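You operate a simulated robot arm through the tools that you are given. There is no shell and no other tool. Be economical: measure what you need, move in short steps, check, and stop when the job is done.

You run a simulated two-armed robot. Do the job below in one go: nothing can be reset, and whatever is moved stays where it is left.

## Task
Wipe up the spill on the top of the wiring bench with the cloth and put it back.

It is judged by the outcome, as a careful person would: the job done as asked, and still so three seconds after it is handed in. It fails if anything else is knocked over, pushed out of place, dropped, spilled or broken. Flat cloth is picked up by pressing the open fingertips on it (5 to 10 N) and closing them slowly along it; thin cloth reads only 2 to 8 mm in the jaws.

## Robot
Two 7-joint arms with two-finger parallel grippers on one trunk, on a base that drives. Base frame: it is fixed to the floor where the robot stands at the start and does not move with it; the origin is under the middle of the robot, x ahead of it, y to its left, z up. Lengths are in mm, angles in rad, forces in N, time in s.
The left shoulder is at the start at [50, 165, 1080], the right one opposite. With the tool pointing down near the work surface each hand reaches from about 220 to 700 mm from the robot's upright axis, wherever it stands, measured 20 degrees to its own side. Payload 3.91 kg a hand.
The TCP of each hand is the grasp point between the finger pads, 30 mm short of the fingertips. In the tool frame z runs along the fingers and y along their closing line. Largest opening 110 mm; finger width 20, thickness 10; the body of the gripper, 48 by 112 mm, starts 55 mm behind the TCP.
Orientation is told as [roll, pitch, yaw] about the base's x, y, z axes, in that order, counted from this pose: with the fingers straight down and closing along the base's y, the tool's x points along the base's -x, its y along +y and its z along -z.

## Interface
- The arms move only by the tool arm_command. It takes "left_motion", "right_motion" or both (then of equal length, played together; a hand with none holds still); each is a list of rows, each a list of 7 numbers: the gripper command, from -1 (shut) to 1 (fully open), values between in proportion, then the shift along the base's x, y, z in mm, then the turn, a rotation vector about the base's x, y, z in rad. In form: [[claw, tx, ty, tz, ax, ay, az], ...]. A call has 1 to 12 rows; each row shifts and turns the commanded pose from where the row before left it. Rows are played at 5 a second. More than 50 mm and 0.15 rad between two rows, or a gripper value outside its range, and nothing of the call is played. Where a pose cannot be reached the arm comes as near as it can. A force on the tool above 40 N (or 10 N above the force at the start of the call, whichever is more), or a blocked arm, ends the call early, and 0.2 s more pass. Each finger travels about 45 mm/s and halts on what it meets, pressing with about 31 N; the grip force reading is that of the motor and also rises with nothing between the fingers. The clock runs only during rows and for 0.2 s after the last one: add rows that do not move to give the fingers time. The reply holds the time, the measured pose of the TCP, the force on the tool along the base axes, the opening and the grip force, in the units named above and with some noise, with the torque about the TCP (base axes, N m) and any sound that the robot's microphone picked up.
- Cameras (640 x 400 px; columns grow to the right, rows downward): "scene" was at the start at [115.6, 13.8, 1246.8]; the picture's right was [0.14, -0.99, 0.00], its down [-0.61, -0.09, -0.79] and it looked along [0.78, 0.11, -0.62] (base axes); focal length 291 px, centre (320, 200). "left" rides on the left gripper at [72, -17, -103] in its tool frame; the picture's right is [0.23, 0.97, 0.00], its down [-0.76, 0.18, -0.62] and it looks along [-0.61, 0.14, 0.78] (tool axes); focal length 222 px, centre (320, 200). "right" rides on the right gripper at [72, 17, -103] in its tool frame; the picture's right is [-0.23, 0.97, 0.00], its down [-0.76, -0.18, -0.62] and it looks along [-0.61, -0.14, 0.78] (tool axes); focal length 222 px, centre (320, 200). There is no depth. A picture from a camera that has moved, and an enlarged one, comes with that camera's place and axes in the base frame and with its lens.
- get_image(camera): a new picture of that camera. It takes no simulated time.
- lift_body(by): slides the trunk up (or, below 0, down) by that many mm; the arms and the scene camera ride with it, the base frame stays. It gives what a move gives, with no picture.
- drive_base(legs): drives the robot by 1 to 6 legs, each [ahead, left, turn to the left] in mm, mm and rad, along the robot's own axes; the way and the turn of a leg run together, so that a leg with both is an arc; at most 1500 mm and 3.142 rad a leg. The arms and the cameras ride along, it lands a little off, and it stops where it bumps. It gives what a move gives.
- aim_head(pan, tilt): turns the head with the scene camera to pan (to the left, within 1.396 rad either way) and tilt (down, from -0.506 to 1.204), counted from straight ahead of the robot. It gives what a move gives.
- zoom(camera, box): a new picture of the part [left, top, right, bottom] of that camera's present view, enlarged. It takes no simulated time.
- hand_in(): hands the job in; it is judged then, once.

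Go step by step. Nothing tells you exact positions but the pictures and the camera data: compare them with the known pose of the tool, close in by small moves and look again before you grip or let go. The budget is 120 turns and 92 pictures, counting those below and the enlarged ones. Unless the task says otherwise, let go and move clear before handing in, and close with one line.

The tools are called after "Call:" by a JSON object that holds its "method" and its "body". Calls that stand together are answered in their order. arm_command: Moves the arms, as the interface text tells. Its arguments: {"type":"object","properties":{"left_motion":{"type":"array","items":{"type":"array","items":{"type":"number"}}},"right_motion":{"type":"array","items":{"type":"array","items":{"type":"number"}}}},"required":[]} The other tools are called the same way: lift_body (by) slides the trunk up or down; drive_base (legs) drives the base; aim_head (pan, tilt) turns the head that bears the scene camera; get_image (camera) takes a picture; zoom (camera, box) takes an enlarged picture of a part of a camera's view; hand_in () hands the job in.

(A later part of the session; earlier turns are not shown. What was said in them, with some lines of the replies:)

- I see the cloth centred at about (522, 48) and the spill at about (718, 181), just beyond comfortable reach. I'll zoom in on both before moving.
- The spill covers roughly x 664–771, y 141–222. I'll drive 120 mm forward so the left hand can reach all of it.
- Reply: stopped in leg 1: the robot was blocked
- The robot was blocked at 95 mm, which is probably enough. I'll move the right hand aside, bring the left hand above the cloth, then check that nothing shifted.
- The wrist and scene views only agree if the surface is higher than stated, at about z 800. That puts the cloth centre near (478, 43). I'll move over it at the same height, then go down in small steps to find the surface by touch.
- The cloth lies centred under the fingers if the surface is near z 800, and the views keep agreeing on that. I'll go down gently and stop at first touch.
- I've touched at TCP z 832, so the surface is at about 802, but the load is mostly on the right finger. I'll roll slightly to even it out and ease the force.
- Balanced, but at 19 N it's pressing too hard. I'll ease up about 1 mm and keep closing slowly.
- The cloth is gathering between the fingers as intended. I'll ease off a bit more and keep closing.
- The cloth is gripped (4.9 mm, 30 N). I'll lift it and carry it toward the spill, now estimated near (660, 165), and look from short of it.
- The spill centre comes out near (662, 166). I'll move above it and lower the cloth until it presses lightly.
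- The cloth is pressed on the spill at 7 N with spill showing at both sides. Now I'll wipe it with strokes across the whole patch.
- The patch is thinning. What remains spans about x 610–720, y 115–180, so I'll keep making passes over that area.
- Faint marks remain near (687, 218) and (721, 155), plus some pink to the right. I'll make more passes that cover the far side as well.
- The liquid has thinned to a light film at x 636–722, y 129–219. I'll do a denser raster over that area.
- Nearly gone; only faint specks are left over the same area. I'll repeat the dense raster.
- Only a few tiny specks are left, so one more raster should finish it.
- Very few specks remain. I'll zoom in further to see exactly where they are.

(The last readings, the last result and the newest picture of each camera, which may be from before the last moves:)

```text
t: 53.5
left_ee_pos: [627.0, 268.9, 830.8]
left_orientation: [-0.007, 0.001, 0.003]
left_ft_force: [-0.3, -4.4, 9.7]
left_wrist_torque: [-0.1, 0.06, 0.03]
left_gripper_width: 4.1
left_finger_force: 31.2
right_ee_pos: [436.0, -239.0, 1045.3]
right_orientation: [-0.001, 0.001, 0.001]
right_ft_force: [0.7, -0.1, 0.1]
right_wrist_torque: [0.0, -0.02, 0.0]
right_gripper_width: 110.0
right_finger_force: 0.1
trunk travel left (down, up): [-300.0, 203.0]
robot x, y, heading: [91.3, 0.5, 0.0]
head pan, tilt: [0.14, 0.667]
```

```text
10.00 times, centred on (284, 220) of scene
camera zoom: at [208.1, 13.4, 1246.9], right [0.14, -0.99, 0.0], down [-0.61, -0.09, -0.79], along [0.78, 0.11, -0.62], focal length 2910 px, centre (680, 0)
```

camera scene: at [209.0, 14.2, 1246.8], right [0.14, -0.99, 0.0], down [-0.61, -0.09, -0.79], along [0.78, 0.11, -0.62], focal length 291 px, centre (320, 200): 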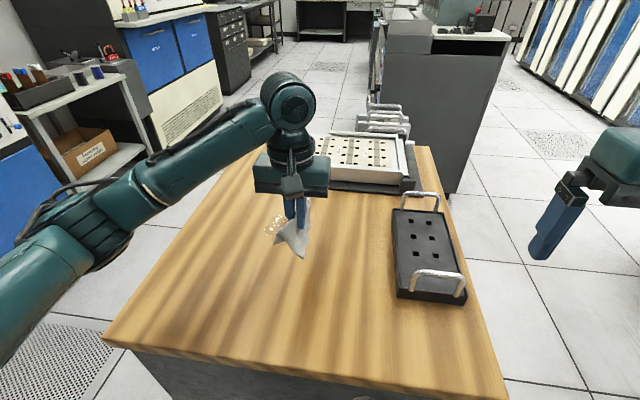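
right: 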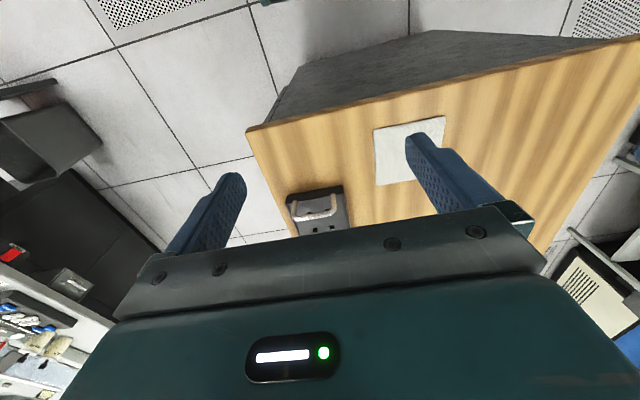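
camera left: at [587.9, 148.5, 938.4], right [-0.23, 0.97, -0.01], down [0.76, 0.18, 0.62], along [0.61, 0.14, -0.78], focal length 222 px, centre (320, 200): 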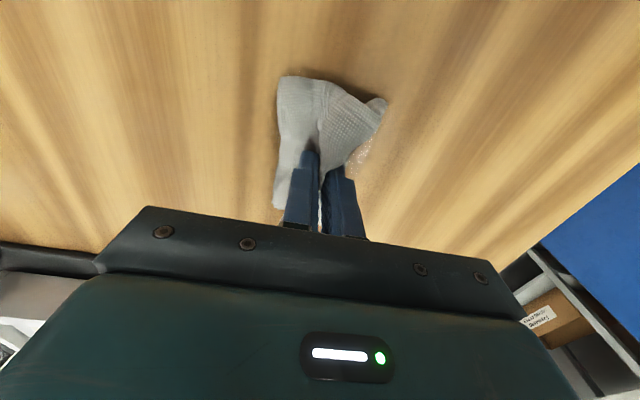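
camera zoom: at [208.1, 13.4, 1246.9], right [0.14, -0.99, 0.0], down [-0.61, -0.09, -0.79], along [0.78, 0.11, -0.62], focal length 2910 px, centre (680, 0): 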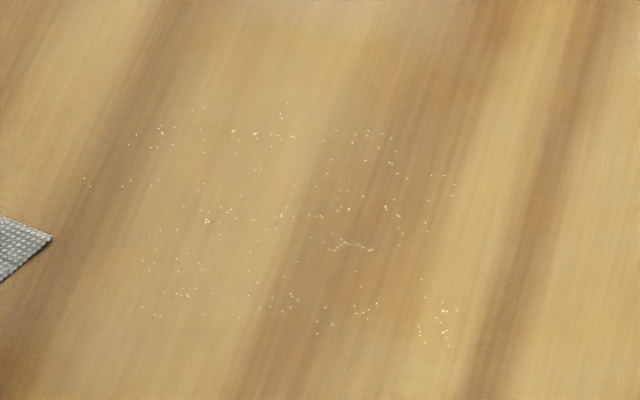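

Only tiny glints are left, spread evenly over the patch. I'll cross-wipe along x, in lines from y 222 to 122.

Call:
{"method": "arm_command", "body": {"left_motion": [[-1, 0, -46, -0.3, 0, 0, 0], [-1, 32, 0, 0, 0, 0, 0], [-1, 32, 0, 0, 0, 0, 0], [-1, 32, 0, 0, 0, 0, 0], [-1, 0, -14, 0, 0, 0, 0], [-1, -32, 0, 0, 0, 0, 0], [-1, -32, 0, 0, 0, 0, 0], [-1, -32, 0, 0, 0, 0, 0], [-1, 0, -14, 0, 0, 0, 0], [-1, 32, 0, 0, 0, 0, 0], [-1, 32, 0, 0, 0, 0, 0], [-1, 32, 0, 0, 0, 0, 0]]}}

Call:
{"method": "arm_command", "body": {"left_motion": [[-1, 0, -14, 0, 0, 0, 0], [-1, -32, 0, 0, 0, 0, 0], [-1, -32, 0, 0, 0, 0, 0], [-1, -32, 0, 0, 0, 0, 0], [-1, 0, -14, 0, 0, 0, 0], [-1, 32, 0, 0, 0, 0, 0], [-1, 32, 0, 0, 0, 0, 0], [-1, 32, 0, 0, 0, 0, 0], [-1, 0, -14, 0, 0, 0, 0], [-1, -32, 0, 0, 0, 0, 0], [-1, -32, 0, 0, 0, 0, 0], [-1, -32, 0, 0, 0, 0, 0]]}}

Call:
{"method": "arm_command", "body": {"left_motion": [[-1, 0, -14, 0, 0, 0, 0], [-1, 32, 0, 0, 0, 0, 0], [-1, 32, 0, 0, 0, 0, 0], [-1, 32, 0, 0, 0, 0, 0], [-1, 0, -14, 0, 0, 0, 0], [-1, -32, 0, 0, 0, 0, 0], [-1, -32, 0, 0, 0, 0, 0], [-1, -32, 0, 0, 0, 0, 0], [-1, -30, 0, 0, 0, 0, 0], [-1, -30, 0, 0, 0, 0, 0], [-1, 0, 0, 0, 0, 0, 0]]}}

Call:
{"method": "zoom", "body": {"camera": "scene", "box": [252, 200, 316, 240]}}

```text
t: 56.1
left_ee_pos: [724.3, 193.3, 833.5]
left_orientation: [-0.007, -0.002, 0.001]
left_ft_force: [-3.5, -1.4, 8.9]
left_wrist_torque: [0.02, 0.11, 0.01]
left_gripper_width: 4.2
left_finger_force: 30.6
right_ee_pos: [436.1, -238.2, 1045.9]
right_orientation: [-0.001, 0.003, 0.001]
right_ft_force: [0.6, -0.1, 0.3]
right_wrist_torque: [0.02, -0.01, -0.03]
right_gripper_width: 110.2
right_finger_force: 0.2
trunk travel left (down, up): [-300.0, 203.0]
robot x, y, heading: [90.6, 0.6, 0.005]
head pan, tilt: [0.14, 0.667]
```

```text
t: 58.7
left_ee_pos: [626.3, 153.7, 833.4]
left_orientation: [-0.007, 0.0, 0.006]
left_ft_force: [2.9, 3.2, 11.5]
left_wrist_torque: [0.17, -0.09, -0.04]
left_gripper_width: 3.8
left_finger_force: 31.0
right_ee_pos: [435.1, -237.6, 1046.3]
right_orientation: [0.0, 0.001, 0.001]
right_ft_force: [0.5, -0.6, -0.7]
right_wrist_torque: [0.0, 0.01, 0.01]
right_gripper_width: 109.8
right_finger_force: 0.2
trunk travel left (down, up): [-300.0, 203.0]
robot x, y, heading: [96.4, 0.8, 0.001]
head pan, tilt: [0.14, 0.667]
```

```text
t: 61.1
left_ee_pos: [570.8, 123.2, 833.8]
left_orientation: [-0.008, 0.002, 0.005]
left_ft_force: [1.5, 0.2, 4.0]
left_wrist_torque: [0.01, -0.02, -0.03]
left_gripper_width: 3.8
left_finger_force: 30.9
right_ee_pos: [436.2, -238.2, 1046.0]
right_orientation: [0.0, 0.002, 0.002]
right_ft_force: [0.5, -0.8, 0.8]
right_wrist_torque: [0.03, -0.01, 0.03]
right_gripper_width: 110.2
right_finger_force: 0.1
trunk travel left (down, up): [-300.0, 203.0]
robot x, y, heading: [91.7, 0.2, 0.002]
head pan, tilt: [0.14, 0.667]
```

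```text
10.00 times, centred on (284, 220) of scene
camera zoom: at [208.7, 14.2, 1246.8], right [0.14, -0.99, 0.0], down [-0.61, -0.09, -0.79], along [0.78, 0.11, -0.62], focal length 2910 px, centre (680, 0)
```

zoom: 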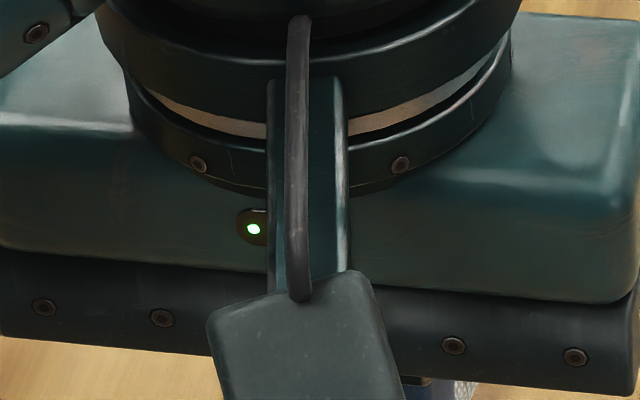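

The hand hides the patch. I'll lift the cloth and carry it back above its starting place, then look at the bench.

Call:
{"method": "arm_command", "body": {"left_motion": [[-1, 0, 0, 25, 0, 0, 0], [-1, 0, 0, 25, 0, 0, 0], [-1, -30, -26, 20, 0, 0, 0], [-1, -31, -27, 0, 0, 0, 0], [-1, -31, -27, 0, 0, 0, 0], [-1, 0, 0, 0, 0, 0, 0]]}}

Call:
{"method": "zoom", "body": {"camera": "scene", "box": [252, 200, 316, 240]}}

Call:
{"method": "get_image", "body": {"camera": "scene"}}

Call:
{"method": "get_image", "body": {"camera": "left"}}

```text
t: 62.5
left_ee_pos: [477.2, 44.0, 901.1]
left_orientation: [-0.007, 0.002, 0.004]
left_ft_force: [-0.2, -0.1, 0.0]
left_wrist_torque: [0.02, 0.01, 0.01]
left_gripper_width: 4.0
left_finger_force: 31.0
right_ee_pos: [435.6, -238.6, 1045.5]
right_orientation: [0.001, 0.001, 0.002]
right_ft_force: [-1.0, 1.1, 0.4]
right_wrist_torque: [-0.01, 0.0, 0.0]
right_gripper_width: 109.9
right_finger_force: 0.1
trunk travel left (down, up): [-300.0, 203.0]
robot x, y, heading: [92.9, 2.2, 0.006]
head pan, tilt: [0.14, 0.667]
```

```text
10.00 times, centred on (284, 220) of scene
camera zoom: at [208.9, 14.2, 1246.8], right [0.14, -0.99, 0.0], down [-0.61, -0.09, -0.79], along [0.78, 0.11, -0.62], focal length 2910 px, centre (680, 0)
```

zoom: 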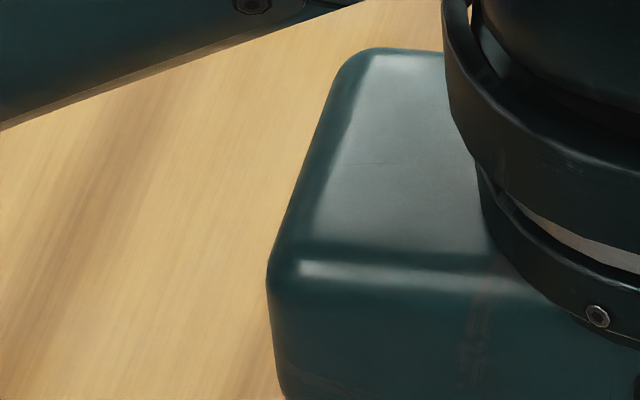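

```text
65 pictures are left
camera scene: at [208.9, 14.2, 1246.8], right [0.14, -0.99, 0.0], down [-0.61, -0.09, -0.79], along [0.78, 0.11, -0.62], focal length 291 px, centre (320, 200)
```

scene: 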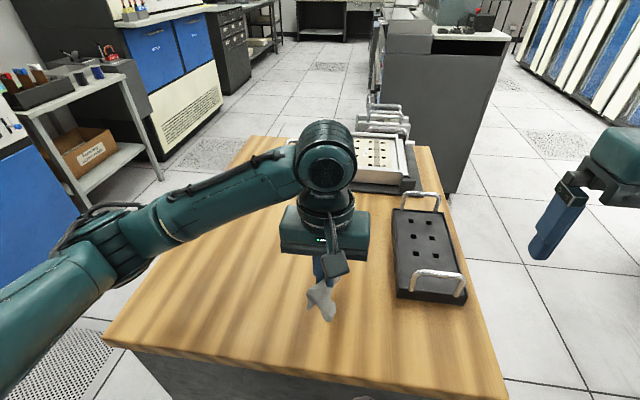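

```text
64 pictures are left
camera left: at [404.0, 26.0, 1006.1], right [-0.23, 0.97, -0.01], down [0.76, 0.18, 0.62], along [0.6, 0.14, -0.78], focal length 222 px, centre (320, 200)
```

left: 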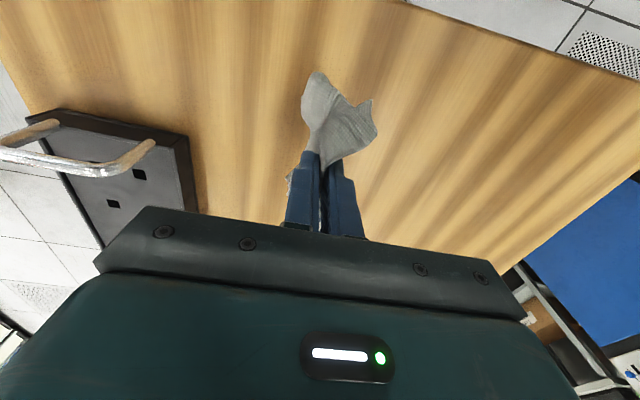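

The visible part looks clean. I'll swing the hand left to uncover the rest of the patch.

Call:
{"method": "arm_command", "body": {"left_motion": [[-1, 10, 45, 0, 0, 0, 0], [-1, 10, 45, 0, 0, 0, 0], [-1, 10, 45, 0, 0, 0, 0], [-1, 10, 45, 0, 0, 0, 0], [-1, 0, 45, 0, 0, 0, 0], [-1, 0, 0, 0, 0, 0, 0]]}}

Call:
{"method": "zoom", "body": {"camera": "scene", "box": [252, 200, 316, 240]}}

Call:
{"method": "zoom", "body": {"camera": "scene", "box": [200, 150, 360, 250]}}

```text
t: 63.9
left_ee_pos: [517.1, 270.2, 901.8]
left_orientation: [-0.007, 0.002, 0.001]
left_ft_force: [0.6, 0.1, 0.2]
left_wrist_torque: [-0.05, 0.02, 0.03]
left_gripper_width: 3.6
left_finger_force: 30.8
right_ee_pos: [435.4, -237.6, 1045.4]
right_orientation: [0.001, 0.003, 0.003]
right_ft_force: [0.8, 0.7, -0.4]
right_wrist_torque: [0.02, 0.0, -0.04]
right_gripper_width: 110.0
right_finger_force: 0.0
trunk travel left (down, up): [-300.0, 203.0]
robot x, y, heading: [93.2, -0.9, 0.007]
head pan, tilt: [0.14, 0.667]
```

```text
10.00 times, centred on (284, 220) of scene
camera zoom: at [208.9, 14.2, 1246.8], right [0.14, -0.99, 0.0], down [-0.61, -0.09, -0.79], along [0.78, 0.11, -0.62], focal length 2910 px, centre (680, 0)
```

zoom: 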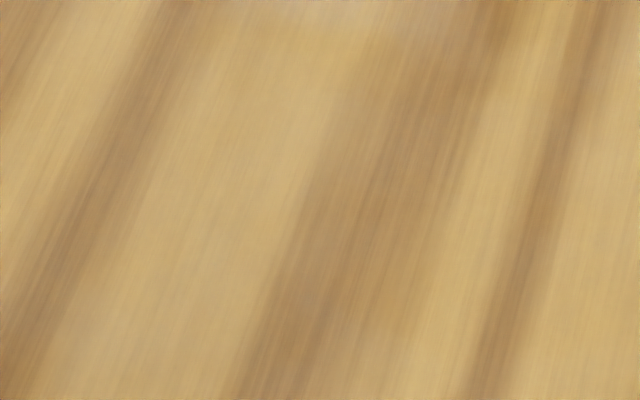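

```text
4.00 times, centred on (280, 200) of scene
camera zoom: at [208.9, 14.2, 1246.8], right [0.14, -0.99, 0.0], down [-0.61, -0.09, -0.79], along [0.78, 0.11, -0.62], focal length 1164 px, centre (480, 200)
```

zoom: 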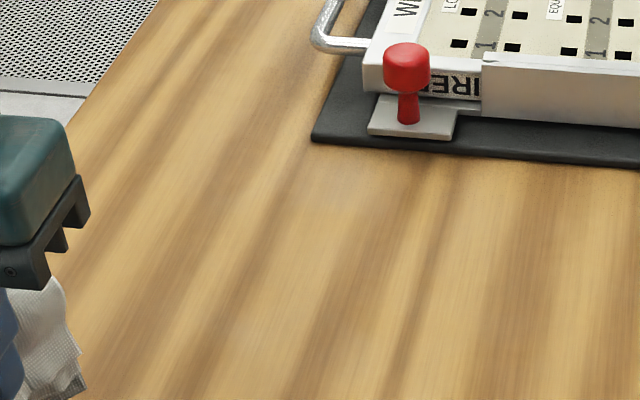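

The bench is clean. I'll take the cloth back to its original place at (478, 43), lower it and open the fingers slowly.

Call:
{"method": "arm_command", "body": {"left_motion": [[-1, -8, -45, 0, 0, 0, 0], [-1, -8, -45, 0, 0, 0, 0], [-1, -8, -45, 0, 0, 0, 0], [-1, -8, -45, 0, 0, 0, 0], [-1, -7, -46, 0, 0, 0, 0], [-1, 0, 0, 0, 0, 0, 0], [-1, 0, 0, -25, 0, 0, 0], [-1, 0, 0, -20, 0, 0, 0], [-1, 0, 0, -15, 0, 0, 0], [-1, 0, 0, -6, 0, 0, 0], [-1, 0, 0, 0, 0, 0, 0]]}}

Call:
{"method": "get_image", "body": {"camera": "left"}}

```text
t: 66.3
left_ee_pos: [478.3, 42.5, 834.5]
left_orientation: [-0.008, 0.001, 0.004]
left_ft_force: [-0.3, 0.3, 0.9]
left_wrist_torque: [-0.01, -0.01, 0.03]
left_gripper_width: 4.0
left_finger_force: 30.7
right_ee_pos: [436.2, -237.2, 1045.7]
right_orientation: [0.001, 0.002, 0.003]
right_ft_force: [-0.2, -0.8, -0.2]
right_wrist_torque: [0.0, -0.02, 0.0]
right_gripper_width: 110.3
right_finger_force: 0.1
trunk travel left (down, up): [-300.0, 203.0]
robot x, y, heading: [89.2, -1.7, 0.003]
head pan, tilt: [0.14, 0.667]
```

```text
61 pictures are left
camera left: at [405.3, 25.4, 939.6], right [-0.23, 0.97, -0.01], down [0.76, 0.18, 0.62], along [0.6, 0.14, -0.78], focal length 222 px, centre (320, 200)
```

left: 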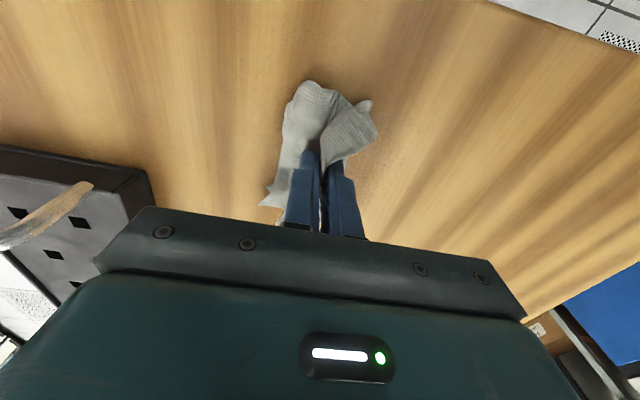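

The cloth rests on the bench in its old place. I'll press lightly while opening slowly so the fingers spread it out.

Call:
{"method": "arm_command", "body": {"left_motion": [[-1, 0, 0, -1.2, 0, 0, 0], [-0.9, 0, 0, 0, 0, 0, 0], [-0.8, 0, 0, 0, 0, 0, 0], [-0.7, 0, 0, 0, 0, 0, 0], [-0.6, 0, 0, 0, 0, 0, 0], [-0.5, 0, 0, 0, 0, 0, 0], [-0.4, 0, 0, 0, 0, 0, 0], [-0.3, 0, 0, 0, 0, 0, 0], [-0.2, 0, 0, 0, 0, 0, 0], [-0.1, 0, 0, 0, 0, 0, 0], [0, 0, 0, 0, 0, 0, 0]]}}

Call:
{"method": "get_image", "body": {"camera": "left"}}

```text
t: 68.7
left_ee_pos: [477.0, 42.6, 834.5]
left_orientation: [-0.006, 0.002, 0.003]
left_ft_force: [-0.2, -0.3, 0.4]
left_wrist_torque: [0.0, -0.02, 0.0]
left_gripper_width: 55.2
left_finger_force: 0.1
right_ee_pos: [434.9, -238.7, 1045.1]
right_orientation: [0.0, 0.002, 0.003]
right_ft_force: [-0.3, -0.2, -0.8]
right_wrist_torque: [0.02, 0.01, -0.02]
right_gripper_width: 110.2
right_finger_force: 0.0
trunk travel left (down, up): [-300.0, 203.0]
robot x, y, heading: [96.4, 0.9, 0.006]
head pan, tilt: [0.14, 0.667]
```

```text
60 pictures are left
camera left: at [405.5, 25.9, 938.9], right [-0.23, 0.97, -0.01], down [0.76, 0.18, 0.62], along [0.6, 0.14, -0.78], focal length 222 px, centre (320, 200)
```

left: 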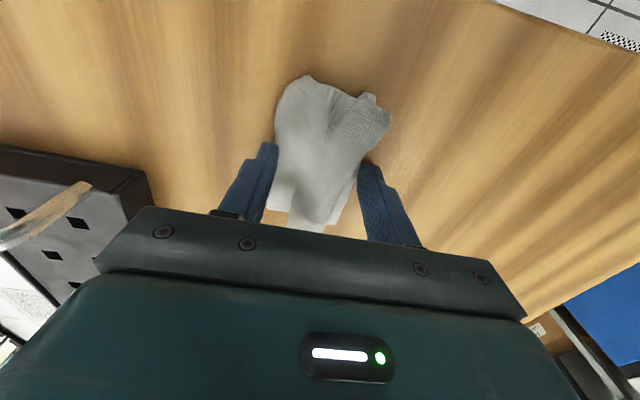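

The cloth is released. I'll raise the hand clear and check how it lies.

Call:
{"method": "arm_command", "body": {"left_motion": [[0.2, 0, 0, 10, 0, 0, 0], [0.2, 0, 0, 30, 0, 0, 0], [0.2, 0, 0, 40, 0, 0, 0], [0.2, 20, 40, 20, 0, 0, 0], [0.2, 20, 45, 10, 0, 0, 0], [0.2, 10, 45, 0, 0, 0, 0], [0.2, 0, 45, 0, 0, 0, 0], [0.2, 0, 45, 0, 0, 0, 0], [0.2, 0, 0, 0, 0, 0, 0]]}}

Call:
{"method": "zoom", "body": {"camera": "scene", "box": [240, 260, 400, 360]}}

Call:
{"method": "get_image", "body": {"camera": "scene"}}

```text
refused: row 5 steps farther than a row can; nothing moved
```

```text
4.00 times, centred on (320, 310) of scene
camera zoom: at [209.0, 14.2, 1246.8], right [0.14, -0.99, 0.0], down [-0.61, -0.09, -0.79], along [0.78, 0.11, -0.62], focal length 1164 px, centre (320, -240)
```

zoom: 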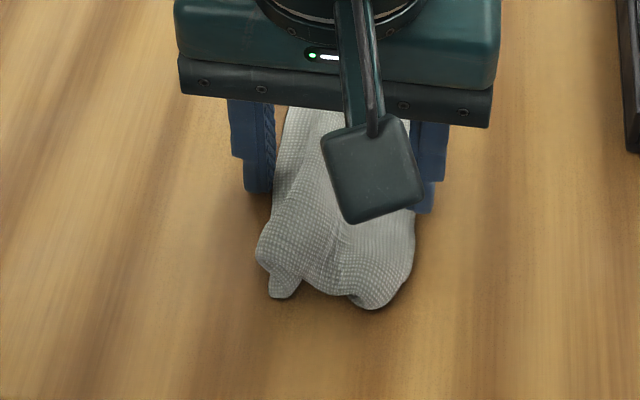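

```text
58 pictures are left
camera scene: at [209.0, 14.2, 1246.8], right [0.14, -0.99, 0.0], down [-0.61, -0.09, -0.79], along [0.78, 0.11, -0.62], focal length 291 px, centre (320, 200)
```

scene: 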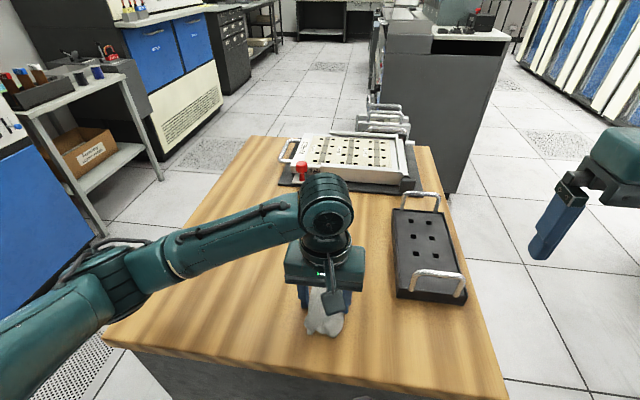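

Call:
{"method": "arm_command", "body": {"left_motion": [[0.1, 0, 0, 10, 0, 0, 0], [0.1, 0, 0, 30, 0, 0, 0], [0.1, 0, 0, 40, 0, 0, 0], [0.1, 10, 40, 20, 0, 0, 0], [0.1, 10, 45, 0, 0, 0, 0], [0.1, 10, 45, 0, 0, 0, 0], [0.1, 0, 45, 0, 0, 0, 0], [0.1, 0, 0, 0, 0, 0, 0]]}}

Call:
{"method": "zoom", "body": {"camera": "scene", "box": [240, 260, 400, 360]}}

```text
t: 70.5
left_ee_pos: [509.5, 218.6, 936.0]
left_orientation: [-0.007, 0.002, 0.003]
left_ft_force: [-0.1, 0.5, 0.2]
left_wrist_torque: [0.01, 0.01, 0.0]
left_gripper_width: 60.5
left_finger_force: 0.1
right_ee_pos: [436.6, -237.4, 1045.4]
right_orientation: [-0.001, 0.003, 0.002]
right_ft_force: [0.2, -0.1, -0.1]
right_wrist_torque: [-0.02, -0.02, 0.0]
right_gripper_width: 110.1
right_finger_force: 0.0
trunk travel left (down, up): [-300.0, 203.0]
robot x, y, heading: [91.5, 0.6, -0.002]
head pan, tilt: [0.14, 0.667]
```

```text
4.00 times, centred on (320, 310) of scene
camera zoom: at [208.9, 14.1, 1246.8], right [0.14, -0.99, 0.0], down [-0.61, -0.09, -0.79], along [0.78, 0.11, -0.62], focal length 1164 px, centre (320, -240)
```

zoom: 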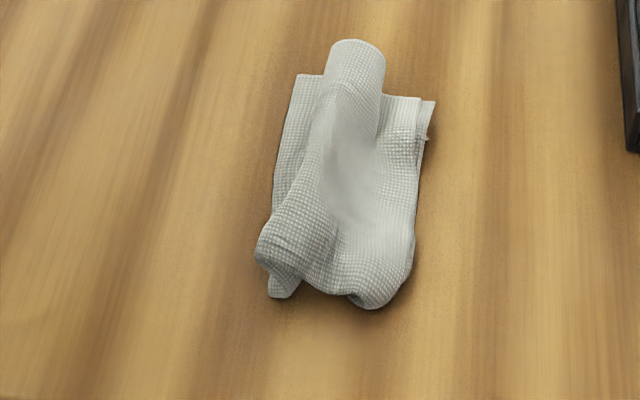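

The cloth is back in place but folded in a ridge. I'll press nearly closed fingers on the ridge and open them to spread it flatter.

Call:
{"method": "arm_command", "body": {"left_motion": [[-0.3, -8, -45, 0, 0, 0, 0], [-0.85, -8, -45, 0, 0, 0, 0], [-0.85, -6, -45, 0, 0, 0, 0], [-0.85, -2, -43, 0, 0, 0, 0], [-0.85, 0, 0, -30, 0, 0, 0], [-0.85, 0, 0, -30, 0, 0, 0], [-0.85, 0, 0, -20, 0, 0, 0], [-0.85, 0, 0, -12, 0, 0, 0], [-0.85, 0, 0, -5, 0, 0, 0], [-0.85, 0, 0, 0, 0, 0, 0]]}}

Call:
{"method": "get_image", "body": {"camera": "left"}}

```text
t: 72.7
left_ee_pos: [482.9, 41.3, 839.0]
left_orientation: [-0.007, 0.002, 0.003]
left_ft_force: [-0.3, 0.7, 3.3]
left_wrist_torque: [0.0, -0.01, 0.01]
left_gripper_width: 8.5
left_finger_force: 0.0
right_ee_pos: [435.2, -239.0, 1045.8]
right_orientation: [0.0, 0.001, 0.001]
right_ft_force: [-0.4, -0.6, 0.7]
right_wrist_torque: [0.0, -0.02, -0.01]
right_gripper_width: 110.2
right_finger_force: 0.2
trunk travel left (down, up): [-300.0, 203.0]
robot x, y, heading: [91.1, -0.5, 0.001]
head pan, tilt: [0.14, 0.667]
```

```text
56 pictures are left
camera left: at [411.7, 24.5, 943.7], right [-0.23, 0.97, -0.01], down [0.76, 0.18, 0.62], along [0.61, 0.14, -0.78], focal length 222 px, centre (320, 200)
```

left: 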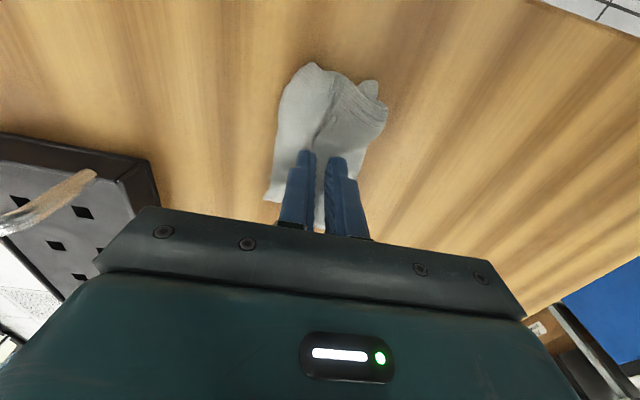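

Contact is light at 3 N. I'll press a little more and open slowly.

Call:
{"method": "arm_command", "body": {"left_motion": [[-0.85, 0, 0, -2, 0, 0, 0], [-0.85, 0, 0, -1.5, 0, 0, 0], [-0.75, 0, 0, -0.5, 0, 0, 0], [-0.65, 0, 0, -0.5, 0, 0, 0], [-0.55, 0, 0, 0, 0, 0, 0], [-0.45, 0, 0, 0, 0, 0, 0], [-0.35, 0, 0, 0, 0, 0, 0]]}}

Call:
{"method": "get_image", "body": {"camera": "left"}}

```text
t: 74.3
left_ee_pos: [481.9, 40.3, 835.0]
left_orientation: [-0.009, 0.001, 0.005]
left_ft_force: [-0.7, -7.1, 22.9]
left_wrist_torque: [0.18, -0.03, 0.02]
left_gripper_width: 32.0
left_finger_force: 0.0
right_ee_pos: [434.6, -237.9, 1045.8]
right_orientation: [0.0, 0.001, 0.001]
right_ft_force: [0.2, 0.2, 1.8]
right_wrist_torque: [0.03, 0.01, 0.02]
right_gripper_width: 109.9
right_finger_force: 0.0
trunk travel left (down, up): [-300.0, 203.0]
robot x, y, heading: [89.4, -0.1, 0.002]
head pan, tilt: [0.14, 0.667]
```

```text
55 pictures are left
camera left: at [410.4, 23.4, 939.7], right [-0.23, 0.97, -0.01], down [0.76, 0.18, 0.62], along [0.61, 0.14, -0.78], focal length 222 px, centre (320, 200)
```

left: 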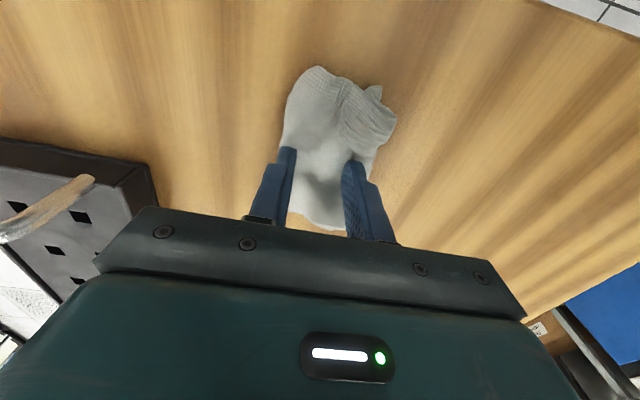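

It is spreading. I'll ease the pressure and keep opening.

Call:
{"method": "arm_command", "body": {"left_motion": [[-0.35, 0, 0, 0.8, 0, 0, 0], [-0.25, 0, 0, 0, 0, 0, 0], [-0.15, 0, 0, 0, 0, 0, 0], [-0.05, 0, 0, 0, 0, 0, 0], [0.05, 0, 0, 0, 0, 0, 0], [0.15, 0, 0, 0, 0, 0, 0], [0.25, 0, 0, 0, 0, 0, 0]]}}

Call:
{"method": "arm_command", "body": {"left_motion": [[0.25, 0, 0, 10, 0, 0, 0], [0.25, 0, 0, 30, 0, 0, 0], [0.25, 0, 0, 40, 0, 0, 0], [0.1, 10, 40, 20, 0, 0, 0], [0.1, 10, 45, 0, 0, 0, 0], [0.1, 10, 45, 0, 0, 0, 0], [0.1, 0, 45, 0, 0, 0, 0], [0.1, 0, 0, 0, 0, 0, 0]]}}

Call:
{"method": "zoom", "body": {"camera": "scene", "box": [240, 260, 400, 360]}}

```text
t: 75.9
left_ee_pos: [481.5, 40.6, 835.5]
left_orientation: [-0.006, 0.0, 0.003]
left_ft_force: [0.1, -7.1, 20.8]
left_wrist_torque: [0.55, 0.02, -0.01]
left_gripper_width: 65.0
left_finger_force: 0.1
right_ee_pos: [434.6, -238.9, 1044.4]
right_orientation: [-0.001, 0.002, 0.001]
right_ft_force: [-0.1, 0.2, 0.3]
right_wrist_torque: [0.0, 0.01, 0.02]
right_gripper_width: 110.0
right_finger_force: 0.1
trunk travel left (down, up): [-300.0, 203.0]
robot x, y, heading: [93.3, -0.6, 0.005]
head pan, tilt: [0.14, 0.667]
```

```text
t: 77.7
left_ee_pos: [513.6, 215.9, 934.9]
left_orientation: [-0.007, 0.0, 0.001]
left_ft_force: [0.8, -0.7, 0.1]
left_wrist_torque: [0.01, 0.0, 0.01]
left_gripper_width: 60.5
left_finger_force: 0.0
right_ee_pos: [436.4, -238.7, 1046.0]
right_orientation: [-0.001, 0.001, 0.003]
right_ft_force: [0.0, 0.0, 0.1]
right_wrist_torque: [0.02, 0.0, 0.01]
right_gripper_width: 110.0
right_finger_force: 0.0
trunk travel left (down, up): [-300.0, 203.0]
robot x, y, heading: [94.0, 0.6, 0.005]
head pan, tilt: [0.14, 0.667]
```

```text
4.00 times, centred on (320, 310) of scene
camera zoom: at [208.9, 14.1, 1246.8], right [0.14, -0.99, 0.0], down [-0.61, -0.09, -0.79], along [0.78, 0.11, -0.62], focal length 1164 px, centre (320, -240)
```

zoom: 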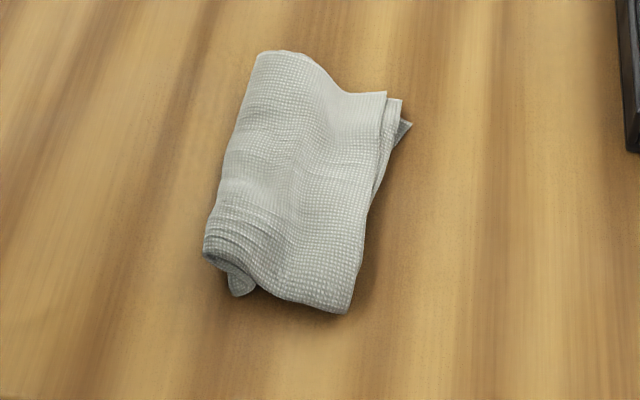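

The cloth now lies fairly flat, within about 12 mm of its original spot. I'll raise the hand clear and take one last look at the whole scene.

Call:
{"method": "arm_command", "body": {"left_motion": [[0.5, 0, 20, 30, 0, 0, 0], [1, 0, 20, 30, 0, 0, 0], [1, 0, 0, 0, 0, 0, 0]]}}

Call:
{"method": "get_image", "body": {"camera": "scene"}}

```text
t: 78.5
left_ee_pos: [513.1, 256.3, 994.1]
left_orientation: [-0.006, 0.002, 0.004]
left_ft_force: [0.8, 0.6, 0.4]
left_wrist_torque: [0.0, 0.0, 0.01]
left_gripper_width: 110.2
left_finger_force: 0.1
right_ee_pos: [434.9, -238.4, 1046.0]
right_orientation: [-0.001, 0.001, 0.003]
right_ft_force: [-0.3, -0.2, 0.0]
right_wrist_torque: [-0.01, 0.01, 0.0]
right_gripper_width: 110.1
right_finger_force: 0.1
trunk travel left (down, up): [-300.0, 203.0]
robot x, y, heading: [96.4, -0.3, 0.004]
head pan, tilt: [0.14, 0.667]
```

```text
53 pictures are left
camera scene: at [209.0, 14.2, 1246.7], right [0.14, -0.99, 0.0], down [-0.61, -0.09, -0.79], along [0.78, 0.11, -0.62], focal length 291 px, centre (320, 200)
```

scene: 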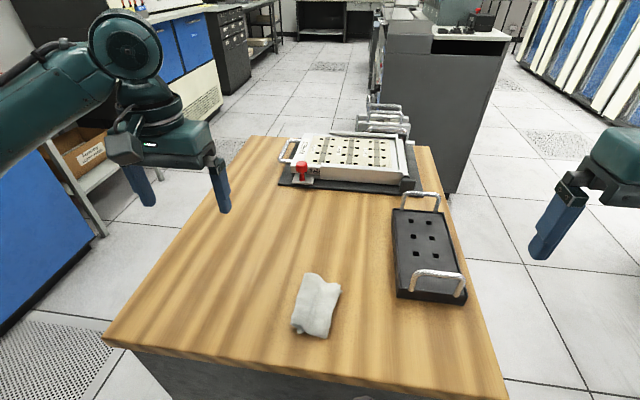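

The bench is clean, the cloth is back in its place, and nothing else has moved, so I'm handing in.

Call:
{"method": "hand_in", "body": {}}

```text
The job is handed in.
```

The spill is wiped up, and the cloth is back within about 12 mm of where it started, though slightly creased rather than fully flat.
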